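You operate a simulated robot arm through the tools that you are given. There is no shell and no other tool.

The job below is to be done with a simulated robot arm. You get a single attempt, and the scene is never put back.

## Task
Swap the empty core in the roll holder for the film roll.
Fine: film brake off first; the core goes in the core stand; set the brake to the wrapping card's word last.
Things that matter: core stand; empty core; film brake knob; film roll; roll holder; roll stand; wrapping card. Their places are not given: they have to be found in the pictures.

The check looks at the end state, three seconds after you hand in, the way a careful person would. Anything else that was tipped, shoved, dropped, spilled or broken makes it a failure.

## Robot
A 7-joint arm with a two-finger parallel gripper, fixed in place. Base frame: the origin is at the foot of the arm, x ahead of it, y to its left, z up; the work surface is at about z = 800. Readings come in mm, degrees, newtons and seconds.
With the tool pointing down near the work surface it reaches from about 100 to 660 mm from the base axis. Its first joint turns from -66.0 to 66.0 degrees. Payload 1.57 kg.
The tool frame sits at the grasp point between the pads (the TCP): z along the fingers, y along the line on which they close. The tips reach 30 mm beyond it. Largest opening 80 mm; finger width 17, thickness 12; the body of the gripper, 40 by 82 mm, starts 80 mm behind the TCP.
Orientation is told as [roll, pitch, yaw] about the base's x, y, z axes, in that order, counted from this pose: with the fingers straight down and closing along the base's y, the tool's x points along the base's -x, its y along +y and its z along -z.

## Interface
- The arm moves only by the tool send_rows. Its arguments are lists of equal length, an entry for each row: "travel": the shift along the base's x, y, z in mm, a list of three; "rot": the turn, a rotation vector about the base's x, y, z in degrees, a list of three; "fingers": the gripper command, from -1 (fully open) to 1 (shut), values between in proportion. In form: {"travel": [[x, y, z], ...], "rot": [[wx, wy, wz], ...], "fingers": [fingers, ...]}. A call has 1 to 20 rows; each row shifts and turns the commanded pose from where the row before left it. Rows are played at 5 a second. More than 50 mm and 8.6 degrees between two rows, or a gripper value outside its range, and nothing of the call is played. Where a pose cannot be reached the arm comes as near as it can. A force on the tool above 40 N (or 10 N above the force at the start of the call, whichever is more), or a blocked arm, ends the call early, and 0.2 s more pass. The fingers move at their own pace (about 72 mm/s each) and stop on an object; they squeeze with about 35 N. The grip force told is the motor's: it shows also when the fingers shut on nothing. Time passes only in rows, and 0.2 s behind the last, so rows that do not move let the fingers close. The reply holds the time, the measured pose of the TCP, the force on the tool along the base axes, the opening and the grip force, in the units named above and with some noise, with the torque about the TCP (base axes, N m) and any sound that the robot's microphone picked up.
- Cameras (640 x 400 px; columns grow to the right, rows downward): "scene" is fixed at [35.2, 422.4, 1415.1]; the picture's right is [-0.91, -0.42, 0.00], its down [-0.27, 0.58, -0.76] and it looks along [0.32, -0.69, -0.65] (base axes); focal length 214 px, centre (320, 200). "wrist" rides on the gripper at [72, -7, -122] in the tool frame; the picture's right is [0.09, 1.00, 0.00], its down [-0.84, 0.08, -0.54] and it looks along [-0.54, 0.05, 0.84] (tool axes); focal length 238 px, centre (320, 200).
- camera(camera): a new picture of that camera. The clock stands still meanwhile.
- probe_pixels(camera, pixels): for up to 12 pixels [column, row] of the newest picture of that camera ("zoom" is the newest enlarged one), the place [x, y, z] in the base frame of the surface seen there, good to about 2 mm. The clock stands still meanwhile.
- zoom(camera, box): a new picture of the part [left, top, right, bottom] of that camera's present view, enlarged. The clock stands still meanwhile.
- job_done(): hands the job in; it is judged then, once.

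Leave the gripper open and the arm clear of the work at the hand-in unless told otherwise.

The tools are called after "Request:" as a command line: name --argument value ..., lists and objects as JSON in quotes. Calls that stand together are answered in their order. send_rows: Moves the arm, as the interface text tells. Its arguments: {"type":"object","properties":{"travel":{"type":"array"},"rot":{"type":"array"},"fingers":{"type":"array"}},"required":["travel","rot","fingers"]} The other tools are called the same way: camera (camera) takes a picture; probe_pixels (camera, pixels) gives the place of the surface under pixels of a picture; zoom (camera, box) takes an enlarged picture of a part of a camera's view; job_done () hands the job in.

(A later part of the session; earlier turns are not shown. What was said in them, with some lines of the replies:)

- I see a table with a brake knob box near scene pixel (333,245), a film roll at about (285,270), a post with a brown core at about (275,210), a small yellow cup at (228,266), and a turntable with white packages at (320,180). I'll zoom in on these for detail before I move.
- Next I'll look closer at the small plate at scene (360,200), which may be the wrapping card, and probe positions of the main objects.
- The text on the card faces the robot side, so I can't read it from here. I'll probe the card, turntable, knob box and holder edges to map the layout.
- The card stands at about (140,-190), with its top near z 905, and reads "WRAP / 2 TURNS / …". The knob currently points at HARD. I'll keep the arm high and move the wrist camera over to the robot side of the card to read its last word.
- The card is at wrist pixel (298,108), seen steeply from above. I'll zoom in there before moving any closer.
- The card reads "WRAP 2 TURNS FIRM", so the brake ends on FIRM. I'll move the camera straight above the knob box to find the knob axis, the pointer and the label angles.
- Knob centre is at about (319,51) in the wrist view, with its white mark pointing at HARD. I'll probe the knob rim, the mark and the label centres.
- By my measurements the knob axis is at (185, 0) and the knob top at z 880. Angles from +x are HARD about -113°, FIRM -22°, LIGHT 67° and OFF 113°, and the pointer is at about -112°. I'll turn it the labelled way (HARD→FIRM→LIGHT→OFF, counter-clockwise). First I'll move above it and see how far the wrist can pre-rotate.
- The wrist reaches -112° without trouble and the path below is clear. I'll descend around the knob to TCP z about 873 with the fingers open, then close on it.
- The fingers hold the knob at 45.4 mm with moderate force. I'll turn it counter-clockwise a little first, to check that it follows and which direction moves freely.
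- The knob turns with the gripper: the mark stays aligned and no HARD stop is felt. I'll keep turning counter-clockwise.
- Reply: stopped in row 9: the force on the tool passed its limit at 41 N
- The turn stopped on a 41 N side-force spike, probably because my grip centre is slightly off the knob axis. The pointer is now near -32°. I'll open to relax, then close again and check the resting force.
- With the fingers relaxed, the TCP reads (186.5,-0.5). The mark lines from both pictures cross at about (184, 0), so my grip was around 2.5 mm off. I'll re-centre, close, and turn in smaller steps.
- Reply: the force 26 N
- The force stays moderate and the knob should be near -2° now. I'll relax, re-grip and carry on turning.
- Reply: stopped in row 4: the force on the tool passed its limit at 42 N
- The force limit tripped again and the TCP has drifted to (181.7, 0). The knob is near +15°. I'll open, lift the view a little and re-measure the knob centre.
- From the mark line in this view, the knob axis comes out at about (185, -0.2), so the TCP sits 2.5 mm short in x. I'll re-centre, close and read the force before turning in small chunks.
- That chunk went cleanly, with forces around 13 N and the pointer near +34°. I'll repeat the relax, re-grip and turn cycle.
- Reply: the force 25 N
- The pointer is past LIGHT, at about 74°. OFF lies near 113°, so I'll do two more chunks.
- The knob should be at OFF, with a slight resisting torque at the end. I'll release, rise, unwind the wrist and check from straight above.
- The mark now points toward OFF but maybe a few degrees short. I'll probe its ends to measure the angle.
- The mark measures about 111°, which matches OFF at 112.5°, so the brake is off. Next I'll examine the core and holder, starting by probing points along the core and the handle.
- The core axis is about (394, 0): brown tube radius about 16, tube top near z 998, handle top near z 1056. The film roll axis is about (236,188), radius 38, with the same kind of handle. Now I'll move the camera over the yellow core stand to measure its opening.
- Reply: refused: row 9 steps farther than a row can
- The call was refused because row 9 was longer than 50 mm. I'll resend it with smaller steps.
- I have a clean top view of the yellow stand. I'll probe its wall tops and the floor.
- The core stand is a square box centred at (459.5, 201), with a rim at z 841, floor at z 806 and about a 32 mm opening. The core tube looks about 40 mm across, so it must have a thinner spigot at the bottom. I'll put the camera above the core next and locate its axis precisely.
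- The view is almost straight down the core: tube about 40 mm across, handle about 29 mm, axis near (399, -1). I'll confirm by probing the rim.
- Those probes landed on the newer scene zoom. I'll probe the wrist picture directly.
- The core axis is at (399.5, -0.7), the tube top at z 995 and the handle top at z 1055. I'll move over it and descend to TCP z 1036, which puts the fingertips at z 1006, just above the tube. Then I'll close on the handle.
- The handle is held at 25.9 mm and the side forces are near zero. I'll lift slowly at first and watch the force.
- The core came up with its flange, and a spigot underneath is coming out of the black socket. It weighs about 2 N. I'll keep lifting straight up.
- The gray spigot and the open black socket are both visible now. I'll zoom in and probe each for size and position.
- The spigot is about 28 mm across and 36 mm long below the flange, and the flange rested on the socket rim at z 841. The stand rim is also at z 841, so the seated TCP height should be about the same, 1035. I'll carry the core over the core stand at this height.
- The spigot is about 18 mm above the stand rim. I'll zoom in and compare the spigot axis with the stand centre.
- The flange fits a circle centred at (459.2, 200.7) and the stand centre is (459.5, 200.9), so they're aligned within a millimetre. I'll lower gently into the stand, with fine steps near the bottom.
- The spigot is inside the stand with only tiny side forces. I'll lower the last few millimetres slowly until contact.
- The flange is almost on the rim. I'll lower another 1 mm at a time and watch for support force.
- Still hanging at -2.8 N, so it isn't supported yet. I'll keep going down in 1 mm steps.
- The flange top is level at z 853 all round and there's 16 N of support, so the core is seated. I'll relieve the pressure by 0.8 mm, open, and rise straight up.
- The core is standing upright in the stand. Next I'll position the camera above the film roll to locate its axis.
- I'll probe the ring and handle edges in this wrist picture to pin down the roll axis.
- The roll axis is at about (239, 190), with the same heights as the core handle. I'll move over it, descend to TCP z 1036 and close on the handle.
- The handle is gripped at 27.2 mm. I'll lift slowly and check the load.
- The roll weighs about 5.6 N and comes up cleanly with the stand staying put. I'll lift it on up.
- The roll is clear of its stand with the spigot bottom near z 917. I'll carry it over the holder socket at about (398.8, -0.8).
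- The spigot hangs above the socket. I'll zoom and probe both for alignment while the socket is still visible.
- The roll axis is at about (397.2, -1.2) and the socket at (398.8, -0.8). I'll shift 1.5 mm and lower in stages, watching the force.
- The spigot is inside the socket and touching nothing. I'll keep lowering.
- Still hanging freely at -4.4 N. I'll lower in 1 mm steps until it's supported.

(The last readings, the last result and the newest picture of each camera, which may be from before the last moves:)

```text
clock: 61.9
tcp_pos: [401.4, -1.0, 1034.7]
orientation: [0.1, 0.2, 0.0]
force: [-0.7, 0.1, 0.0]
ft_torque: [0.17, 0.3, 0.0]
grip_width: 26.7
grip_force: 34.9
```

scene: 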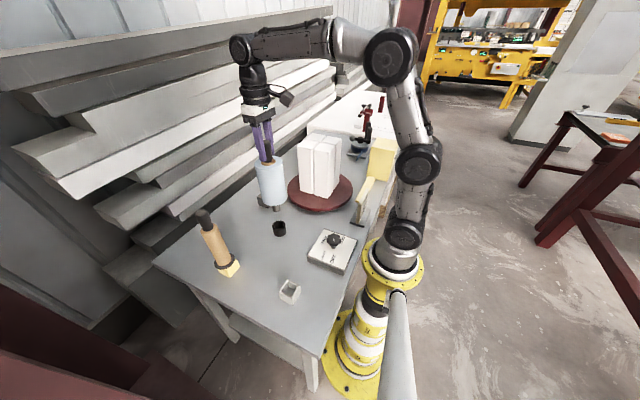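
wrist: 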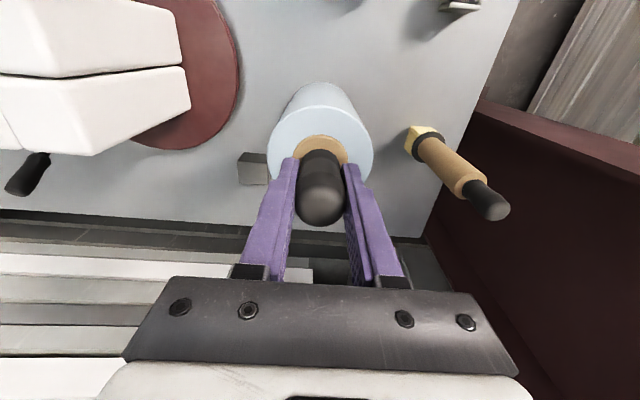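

The weight reading has gone to zero, so the roll is just touching down. I'll go one more half millimetre to settle it.

Request:
send_rows --travel '[[0, 0, -0.6], [0, 0, 0]]' --rot '[[0, 0, 0], [0, 0, 0]]' --fingers '[1, 1]'

Request:
camera --camera "scene"

Request:
zoom --camera "scene" --box '[250, 170, 310, 250]'

Request:
probe_pixels --camera "scene" --pixels '[[272, 193], [283, 193], [275, 215], [268, 190], [281, 186], [276, 227], [283, 222], [270, 215], [279, 233]]'

```text
clock: 62.5
tcp_pos: [401.3, -1.2, 1034.9]
orientation: [0.0, 0.1, 0.0]
force: [-2.5, 0.7, 9.6]
ft_torque: [0.14, 0.63, 0.07]
grip_width: 27.1
grip_force: 35.4
```

```text
taken
```

scene: 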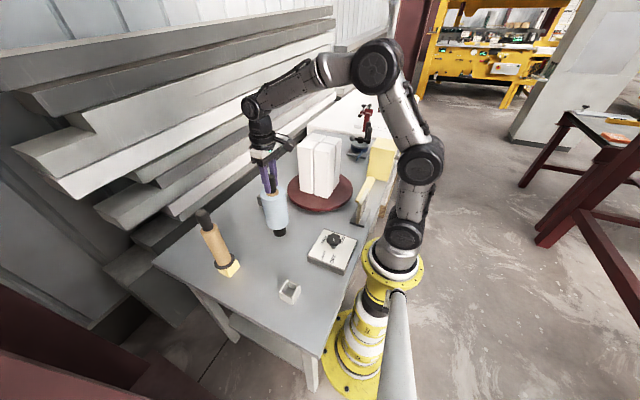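

```text
5.00 times, centred on (280, 210) of scene
```

zoom: 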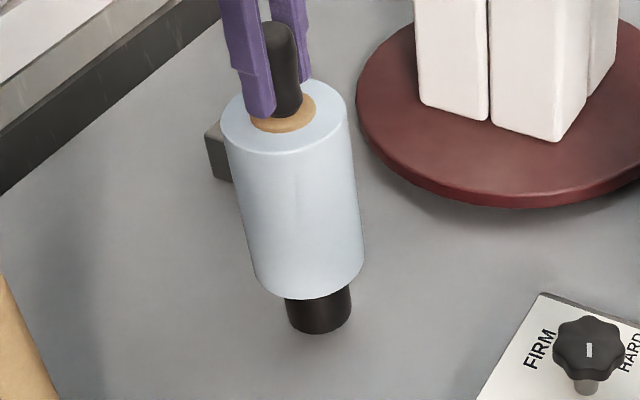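

```text
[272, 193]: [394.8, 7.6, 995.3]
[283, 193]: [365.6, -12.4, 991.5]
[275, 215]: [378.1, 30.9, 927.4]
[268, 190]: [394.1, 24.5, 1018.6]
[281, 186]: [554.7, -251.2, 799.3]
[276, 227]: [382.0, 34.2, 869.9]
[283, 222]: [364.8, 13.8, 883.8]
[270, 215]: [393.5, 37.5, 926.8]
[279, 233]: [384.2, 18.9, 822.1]
```

The roll sits at the same height the core did (film top z 991, ring z 995), with the socket carrying it. I'll ease off, open, and rise straight up.

Request:
send_rows --travel '[[0, 0, 0.6], [0, 0, 0], [0, 0, 0], [0, 0, 0]]' --rot '[[0, 0, 0], [0, 0, 0], [0, 0, 0], [0, 0, 0]]' --fingers '[1, 0, -0.5, -1]'

Request:
send_rows --travel '[[0, 0, 10], [0, 0, 25], [0, 0, 35], [0, 0, 35]]' --rot '[[0, 0, 0], [0, 0, 0], [0, 0, 0], [0, 0, 0]]' --fingers '[-1, -1, -1, -1]'

Request:
camera --camera "scene"

Request:
zoom --camera "scene" --box '[240, 160, 320, 250]'

```text
clock: 63.5
tcp_pos: [399.1, -0.8, 1033.6]
orientation: [0.0, 0.3, -0.1]
force: [0.5, 0.7, 0.5]
ft_torque: [0.0, 0.07, 0.0]
grip_width: 80.1
grip_force: 0.0
```

```text
clock: 64.5
tcp_pos: [400.3, 0.4, 1140.5]
orientation: [0.0, 0.3, 0.1]
force: [-0.8, 0.7, -0.2]
ft_torque: [0.01, 0.0, 0.0]
grip_width: 80.1
grip_force: 0.0
```

```text
taken
```

scene: 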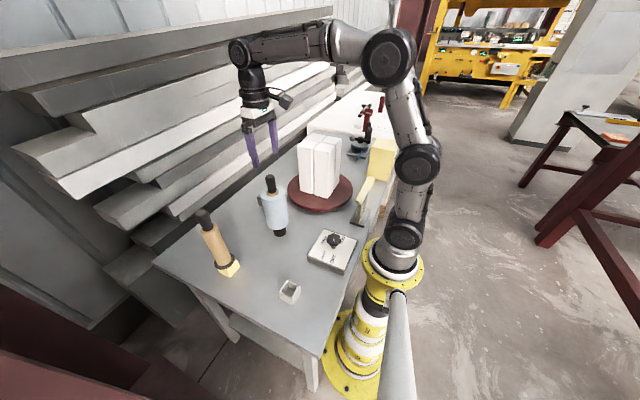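

```text
4.44 times, centred on (280, 205) of scene
```

zoom: 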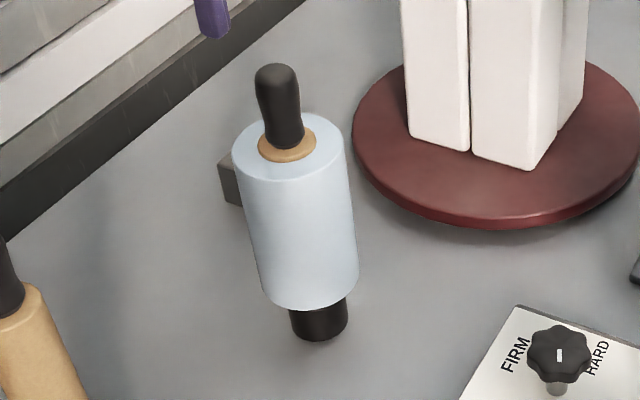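

The film roll stands upright in the holder. The last job is the brake, so I'll go back to the camera position above the knob and re-measure the mark and axis before gripping.

Request:
send_rows --travel '[[-36, 2, 0], [-36, 2, 0], [-36, 2, 0], [-35.6, 1.5, 0], [0, 0, -20], [0, 0, -20], [0, 0, 0]]' --rot '[[0, 0, 0], [0, 0, 0], [0, 0, 0], [0, 0, 0], [0, 0, 0], [0, 0, 0], [0, 0, 0]]' --fingers '[-1, -1, -1, -1, -1, -1, -1]'

Request:
camera --camera "wrist"

Request:
zoom --camera "wrist" --box '[280, 15, 360, 85]'

```text
clock: 66.1
tcp_pos: [258.4, 6.3, 1098.8]
orientation: [0.0, 0.3, 0.0]
force: [0.6, 0.1, 0.2]
ft_torque: [0.04, 0.0, 0.01]
grip_width: 80.1
grip_force: 0.0
```

```text
taken
```

wrist: 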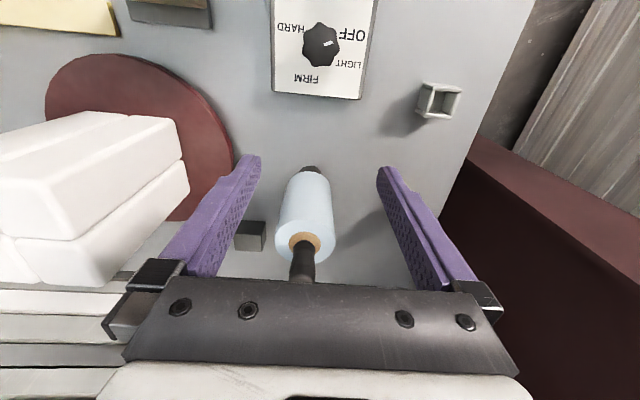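

```text
5.71 times, centred on (320, 50) of wrist
```

zoom: 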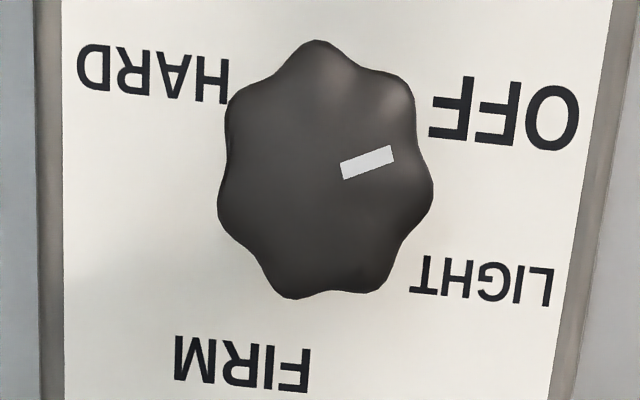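

The mark is still at OFF. I'll probe the knob's rim and mark again to refine the axis.

Request:
probe_pixels --camera "zoom" --pixels '[[318, 46], [400, 90], [427, 190], [377, 284], [292, 291], [225, 208], [240, 95], [366, 163], [345, 170], [388, 154], [325, 172]]'

Request:
probe_pixels --camera "zoom" --pixels '[[155, 73], [505, 115], [483, 280], [243, 362], [66, 200], [590, 200], [62, 380], [555, 380]]'

```text
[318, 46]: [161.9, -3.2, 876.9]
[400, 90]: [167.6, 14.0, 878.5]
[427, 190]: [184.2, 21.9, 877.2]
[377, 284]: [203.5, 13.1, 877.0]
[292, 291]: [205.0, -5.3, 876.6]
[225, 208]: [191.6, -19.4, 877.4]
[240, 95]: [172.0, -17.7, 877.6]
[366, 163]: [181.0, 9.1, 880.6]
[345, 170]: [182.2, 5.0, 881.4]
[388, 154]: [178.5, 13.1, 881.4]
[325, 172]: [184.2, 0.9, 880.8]
```

```text
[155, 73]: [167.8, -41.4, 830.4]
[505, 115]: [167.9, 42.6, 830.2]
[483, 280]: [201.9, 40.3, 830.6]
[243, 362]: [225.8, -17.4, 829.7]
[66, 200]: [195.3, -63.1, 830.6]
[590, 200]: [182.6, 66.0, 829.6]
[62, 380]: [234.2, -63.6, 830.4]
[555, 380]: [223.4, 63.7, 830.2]
```

Seven rim points average to a knob axis of (184, 0.3). OFF is at 111.5°, the FIRM label is at -22.5°, and the mark is at about 112°. So I need a turn of about -134.5°. I'll move above the knob and pre-rotate the wrist to +112°.

Request:
send_rows --travel '[[-36.5, -3.4, -30], [-36.4, -3.3, -30], [0, 0, -40], [0, 0, 0], [0, 0, 0], [0, 0, 0], [0, 0, 0], [0, 0, 0], [0, 0, 0], [0, 0, 0], [0, 0, 0], [0, 0, 0], [0, 0, 0], [0, 0, 0], [0, 0, 0], [0, 0, 0], [0, 0, 0], [0, 0, 0]]' --rot '[[0, 0, 0], [0, 0, 0], [0, 0, 0], [0, 0, 8], [0, 0, 8], [0, 0, 8], [0, 0, 8], [0, 0, 8], [0, 0, 8], [0, 0, 8], [0, 0, 8], [0, 0, 8], [0, 0, 8], [0, 0, 8], [0, 0, 8], [0, 0, 8], [0, 0, 8], [0, 0, 0]]' --fingers '[-1, -1, -1, -1, -1, -1, -1, -1, -1, -1, -1, -1, -1, -1, -1, -1, -1, -1]'

Request:
camera --camera "wrist"

```text
clock: 69.9
tcp_pos: [183.2, 0.7, 1000.7]
orientation: [0.0, 0.2, 112.1]
force: [-0.1, 0.8, -0.4]
ft_torque: [-0.04, 0.01, 0.01]
grip_width: 80.0
grip_force: 0.2
```

```text
taken
```

wrist: 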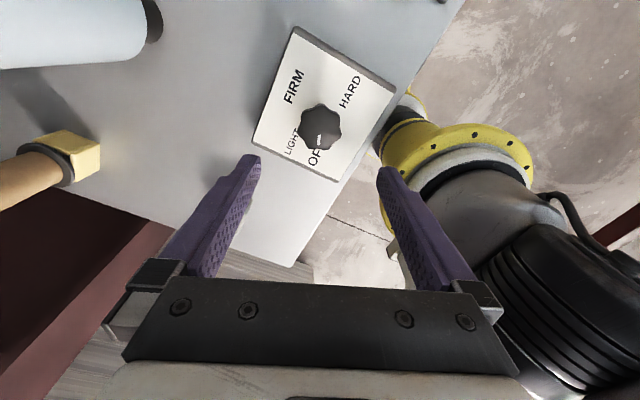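

The wrist is at +112° above the knob and the path is clear. I'll descend to z about 874 and close.

Request:
send_rows --travel '[[0.3, -0.1, -40], [0, 0, -40], [0, 0, -30], [0, 0, -16.5], [0, 0, 0], [0, 0, 0], [0, 0, 0], [0, 0, 0], [0, 0, 0]]' --rot '[[0, 0, 0], [0, 0, 0], [0, 0, 0], [0, 0, 0], [0, 0, 0], [0, 0, 0], [0, 0, 0], [0, 0, 0], [0, 0, 0]]' --fingers '[-1, -1, -1, -1, -1, 1, 1, 1, 1]'

Request:
camera --camera "wrist"

```text
clock: 71.9
tcp_pos: [184.4, 0.1, 872.8]
orientation: [-0.1, 0.1, 112.0]
force: [-2.5, -2.7, -6.5]
ft_torque: [-0.01, -0.33, 0.0]
grip_width: 45.6
grip_force: 44.7
```

```text
taken
```

wrist: 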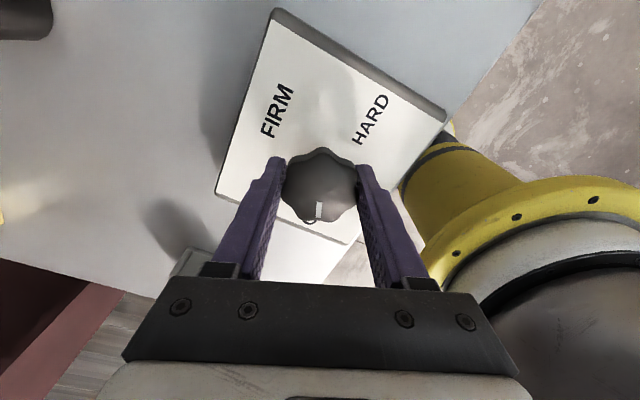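

The grip is good and forces are small. I'll turn clockwise about 20°, relax, re-grip, and turn again.

Request:
send_rows --travel '[[0, 0, 0], [0, 0, 0], [0, 0, 0], [0, 0, 0]]' --rot '[[0, 0, -5], [0, 0, -5], [0, 0, -5], [0, 0, -5]]' --fingers '[1, 1, 1, 1]'

Request:
send_rows --travel '[[0, 0, 0], [0, 0, 0], [0, 0, 0], [0, 0, 0], [0, 0, 0], [0, 0, 0], [0, 0, 0], [0, 0, 0]]' --rot '[[0, 0, 0], [0, 0, 0], [0, 0, 0], [0, 0, 0], [0, 0, -5], [0, 0, -5], [0, 0, -5], [0, 0, -5]]' --fingers '[-0.3, -0.3, 1, 1, 1, 1, 1, 1]'

Request:
camera --camera "wrist"

```text
clock: 72.9
tcp_pos: [185.3, 0.7, 873.4]
orientation: [0.0, 0.2, 91.8]
force: [7.3, 17.8, -13.2]
ft_torque: [0.49, 0.8, 0.0]
grip_width: 45.6
grip_force: 45.1
```

```text
clock: 74.7
tcp_pos: [185.8, 0.9, 874.4]
orientation: [-0.1, 0.1, 71.9]
force: [10.8, -14.2, -13.5]
ft_torque: [-0.69, 0.18, -0.04]
grip_width: 45.5
grip_force: 45.4
```

```text
taken
```

wrist: 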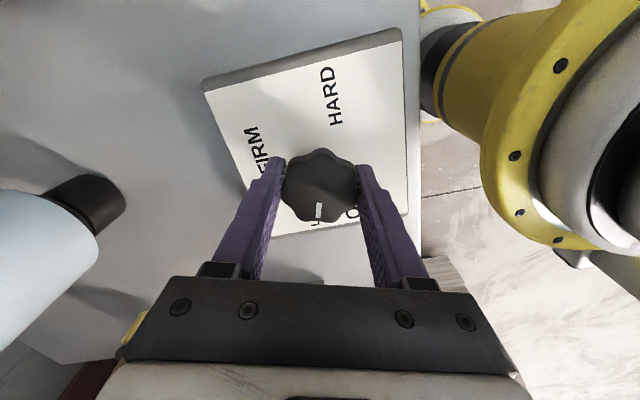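

The pointer follows, now at about 71°. I'll continue in 18° chunks.

Request:
send_rows --travel '[[0, 0, 0], [0, 0, 0], [0, 0, 0], [0, 0, 0], [0, 0, 0], [0, 0, 0], [0, 0, 0], [0, 0, 0]]' --rot '[[0, 0, 0], [0, 0, 0], [0, 0, 0], [0, 0, 0], [0, 0, -4.5], [0, 0, -4.5], [0, 0, -4.5], [0, 0, -4.5]]' --fingers '[-0.3, -0.3, 1, 1, 1, 1, 1, 1]'

Request:
send_rows --travel '[[0, 0, 0], [0, 0, 0], [0, 0, 0], [0, 0, 0], [0, 0, 0], [0, 0, 0], [0, 0, 0], [0, 0, 0]]' --rot '[[0, 0, 0], [0, 0, 0], [0, 0, 0], [0, 0, 0], [0, 0, -4.5], [0, 0, -4.5], [0, 0, -4.5], [0, 0, -4.5]]' --fingers '[-0.3, -0.3, 1, 1, 1, 1, 1, 1]'

Request:
camera --camera "wrist"

```text
clock: 76.5
tcp_pos: [186.0, 0.6, 873.5]
orientation: [0.0, 0.1, 54.0]
force: [9.1, 6.0, -4.7]
ft_torque: [-0.43, 0.18, 0.01]
grip_width: 45.5
grip_force: 45.1
```

```text
clock: 78.3
tcp_pos: [185.3, -0.2, 874.0]
orientation: [-0.1, 0.3, 35.8]
force: [6.2, 5.0, 3.3]
ft_torque: [-0.63, 0.88, 0.02]
grip_width: 45.5
grip_force: 45.5
```

```text
taken
```

wrist: 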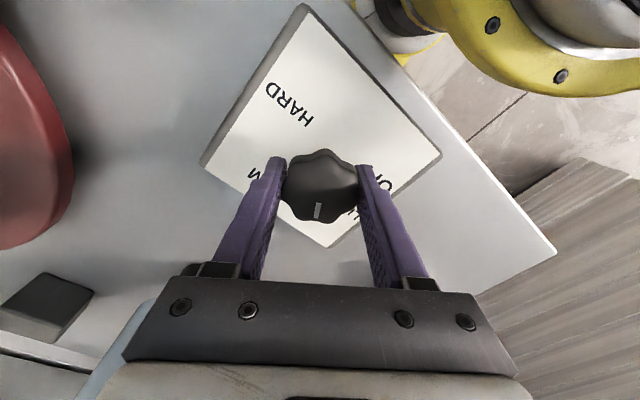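

The pointer is at about 35° and the path is clear of the roll. I'll continue toward FIRM at -22.5°.

Request:
send_rows --travel '[[0, 0, 0], [0, 0, 0], [0, 0, 0], [0, 0, 0], [0, 0, 0], [0, 0, 0], [0, 0, 0], [0, 0, 0]]' --rot '[[0, 0, 0], [0, 0, 0], [0, 0, 0], [0, 0, 0], [0, 0, -4.5], [0, 0, -4.5], [0, 0, -4.5], [0, 0, -4.5]]' --fingers '[-0.3, -0.3, 1, 1, 1, 1, 1, 1]'

Request:
send_rows --travel '[[0, 0, 0], [0, 0, 0], [0, 0, 0], [0, 0, 0], [0, 0, 0], [0, 0, 0], [0, 0, 0], [0, 0, 0]]' --rot '[[0, 0, 0], [0, 0, 0], [0, 0, 0], [0, 0, 0], [0, 0, -4.5], [0, 0, -4.5], [0, 0, -4.5], [0, 0, -4.5]]' --fingers '[-0.3, -0.3, 1, 1, 1, 1, 1, 1]'

Request:
camera --camera "wrist"

```text
clock: 80.1
tcp_pos: [183.9, -1.2, 873.4]
orientation: [0.0, 0.2, 17.9]
force: [-1.0, -15.4, 13.9]
ft_torque: [-0.48, 0.71, 0.01]
grip_width: 45.0
grip_force: 45.4
```

```text
clock: 81.9
tcp_pos: [183.9, -0.2, 872.6]
orientation: [0.0, 0.1, -0.2]
force: [3.0, 2.5, -10.3]
ft_torque: [0.36, -0.49, 0.0]
grip_width: 45.3
grip_force: 44.6
```

```text
taken
```

wrist: 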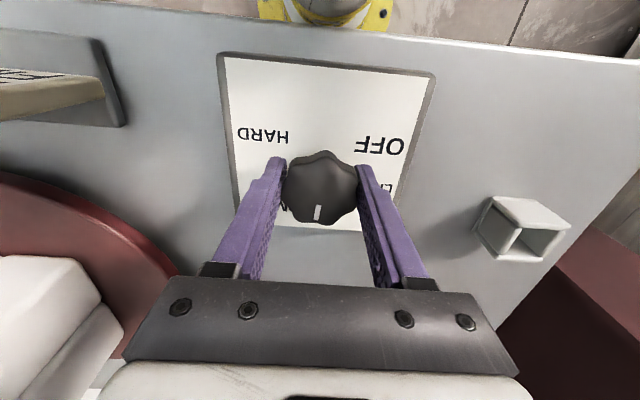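

The pointer is near 0°. One more chunk of about 21.5° should bring it to FIRM.

Request:
send_rows --travel '[[0, 0, 0], [0, 0, 0], [0, 0, 0], [0, 0, 0], [0, 0, 0], [0, 0, 0], [0, 0, 0], [0, 0, 0], [0, 0, 0]]' --rot '[[0, 0, 0], [0, 0, 0], [0, 0, 0], [0, 0, 0], [0, 0, -4.5], [0, 0, -4.5], [0, 0, -4.5], [0, 0, -4.5], [0, 0, -3.5]]' --fingers '[-0.3, -0.3, 1, 1, 1, 1, 1, 1, 1]'

Request:
send_rows --travel '[[0, 0, 0], [0, 0, 0], [0, 0, 0], [0, 0, 30], [0, 0, 45], [0, 0, 45]]' --rot '[[0, 0, 0], [0, 0, 0], [0, 0, 0], [0, 0, 0], [0, 0, 0], [0, 0, 0]]' --fingers '[-0.3, -1, -1, -1, -1, -1]'

Request:
camera --camera "wrist"

```text
clock: 83.9
tcp_pos: [184.6, 0.7, 873.5]
orientation: [0.0, 0.2, -21.6]
force: [-8.1, -1.3, 15.7]
ft_torque: [0.03, -0.3, 0.04]
grip_width: 45.2
grip_force: 45.2
```

```text
clock: 85.3
tcp_pos: [183.8, 0.1, 996.2]
orientation: [0.0, 0.3, -21.5]
force: [0.6, 0.5, -0.5]
ft_torque: [0.01, 0.01, 0.05]
grip_width: 79.9
grip_force: 0.1
```

```text
taken
```

wrist: 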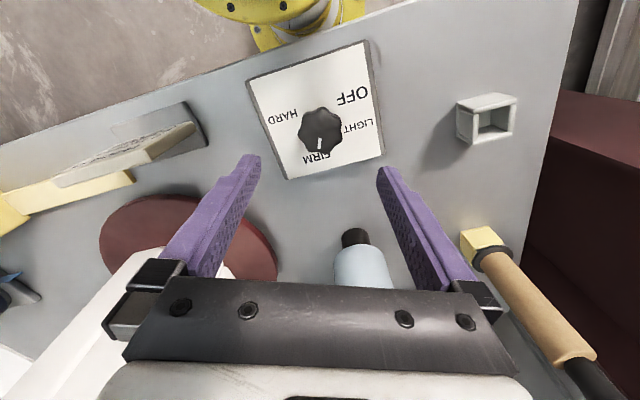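

The gripper is released and raised. I'll move to the overhead viewpoint and verify the pointer angle against FIRM.

Request:
send_rows --travel '[[0, 0, 35], [24, 2.3, 25], [24, 2.2, 25], [24.7, 2.2, 20], [0, 0, 0]]' --rot '[[0, 0, 5], [0, 0, 5.5], [0, 0, 5.5], [0, 0, 5.5], [0, 0, 0]]' --fingers '[-1, -1, -1, -1, -1]'

Request:
camera --camera "wrist"

Request:
zoom --camera "wrist" --box '[280, 15, 360, 85]'

Request:
probe_pixels --camera "zoom" --pixels '[[325, 172], [243, 362], [505, 115], [155, 73]]'

```text
clock: 86.5
tcp_pos: [257.0, 6.7, 1098.9]
orientation: [0.0, 0.3, 0.2]
force: [-0.2, -0.8, -0.2]
ft_torque: [0.01, 0.01, 0.01]
grip_width: 79.9
grip_force: 0.2
```

```text
taken
```

wrist: 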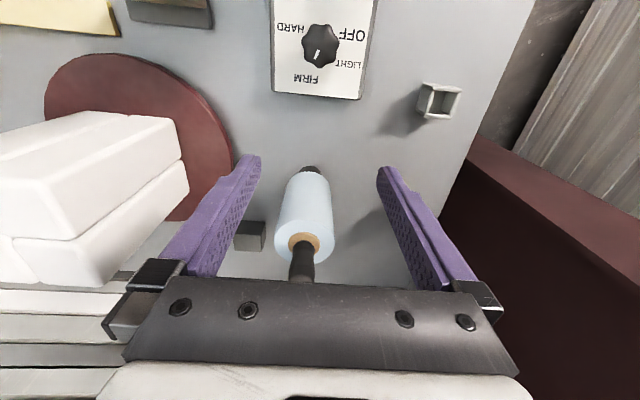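

```text
5.71 times, centred on (320, 50) of wrist
```

zoom: 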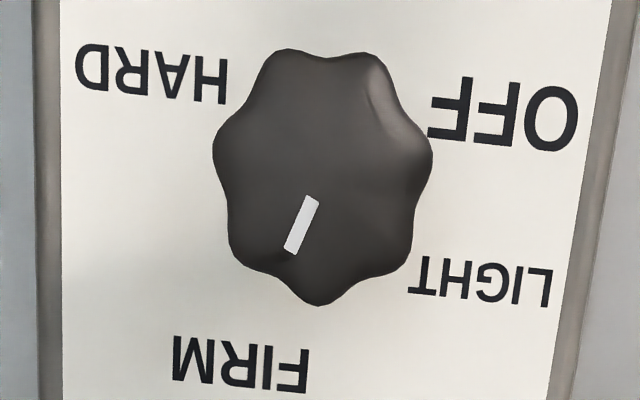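

```text
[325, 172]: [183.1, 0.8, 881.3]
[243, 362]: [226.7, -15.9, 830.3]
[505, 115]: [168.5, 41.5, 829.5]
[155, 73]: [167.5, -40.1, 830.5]
```

The mark measures -22.5°, dead on FIRM. I'll move the arm up and clear, near the start pose, and take a final look at the whole scene.

Request:
send_rows --travel '[[0, 0, 40], [0, 0, 45], [0, 15, 45], [8, 35, 30], [12, 36, 25], [13, 37, 0], [0, 0, 0]]' --rot '[[0, 0, 0], [0, 0, 0], [0, 0, 0], [0, 0, 0], [0, 0, 0], [0, 0, 0], [0, 0, 0]]' --fingers '[-1, -1, -1, -1, -1, -1, -1]'

Request:
camera --camera "scene"

Request:
zoom --camera "scene" --box '[190, 160, 370, 310]'

Request:
camera --camera "wrist"

Request:
probe_pixels --camera "scene" --pixels '[[271, 180], [265, 200], [283, 197], [275, 195], [269, 215], [277, 226], [283, 220], [203, 212], [222, 260], [226, 268], [232, 264], [279, 233]]'

```text
clock: 88.1
tcp_pos: [289.5, 130.2, 1284.1]
orientation: [0.0, 0.1, 0.0]
force: [0.3, 0.8, -0.3]
ft_torque: [0.01, 0.03, 0.05]
grip_width: 79.9
grip_force: 0.1
```

```text
taken
```

scene: 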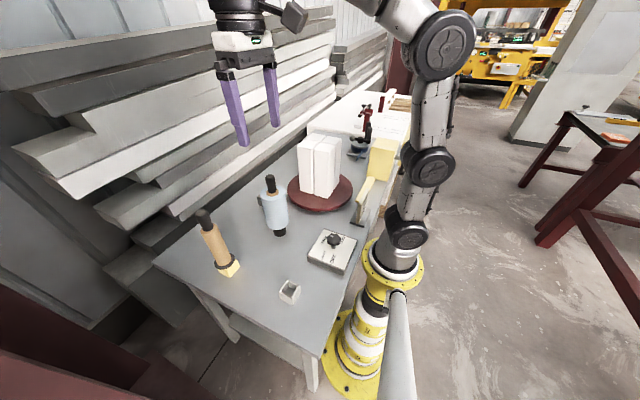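

```text
2.67 times, centred on (280, 235) of scene
```

zoom: 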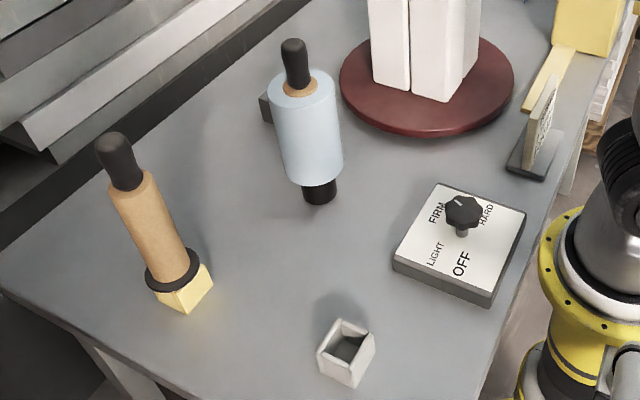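

```text
taken
```

wrist: 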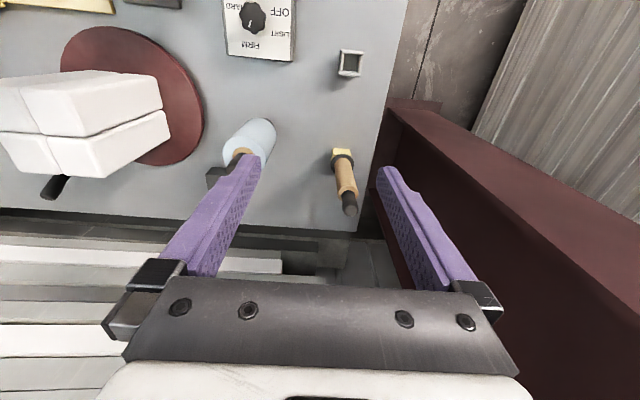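

```text
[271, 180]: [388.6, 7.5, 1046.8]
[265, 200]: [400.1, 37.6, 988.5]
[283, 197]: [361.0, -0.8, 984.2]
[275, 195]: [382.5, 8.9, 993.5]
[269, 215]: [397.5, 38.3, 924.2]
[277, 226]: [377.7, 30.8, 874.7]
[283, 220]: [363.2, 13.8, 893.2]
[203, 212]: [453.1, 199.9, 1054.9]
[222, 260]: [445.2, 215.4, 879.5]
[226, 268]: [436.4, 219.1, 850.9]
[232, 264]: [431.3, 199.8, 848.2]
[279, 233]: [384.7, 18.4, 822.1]
```

The final view shows the film roll upright in the holder and the empty core upright in the yellow core stand. The white roll stand is empty and hasn't moved, the knob points at FIRM, and everything else is in place. The arm is clear with the gripper open, so I'm handing in.

Request:
job_done

```text
The job is handed in.
```

The film roll is now in the roll holder and the empty core is in the core stand. I've handed the job in, but I haven't seen the check's result.

- **Brake off first:** I turned the knob from HARD back through FIRM and LIGHT to OFF before touching the core. The pointer measured about 111°, against 112.5° for OFF. On the way the force limit stopped the turn twice because my grip was slightly off-centre. I re-centred each time and nothing was moved out of place.
- **Core:** it stands upright in the yellow core stand with its flange level on the rim.
- **Film roll:** it sits upright in the holder at the same height the core had. Its own stand is empty and hasn't moved.
- **Brake last:** the wrapping card reads "WRAP 2 TURNS FIRM", so the knob is set to FIRM. The pointer measured -22.5°, in line with the FIRM label.

In the last pictures nothing else looked tipped or shoved. The arm is back near its start pose with the gripper open.
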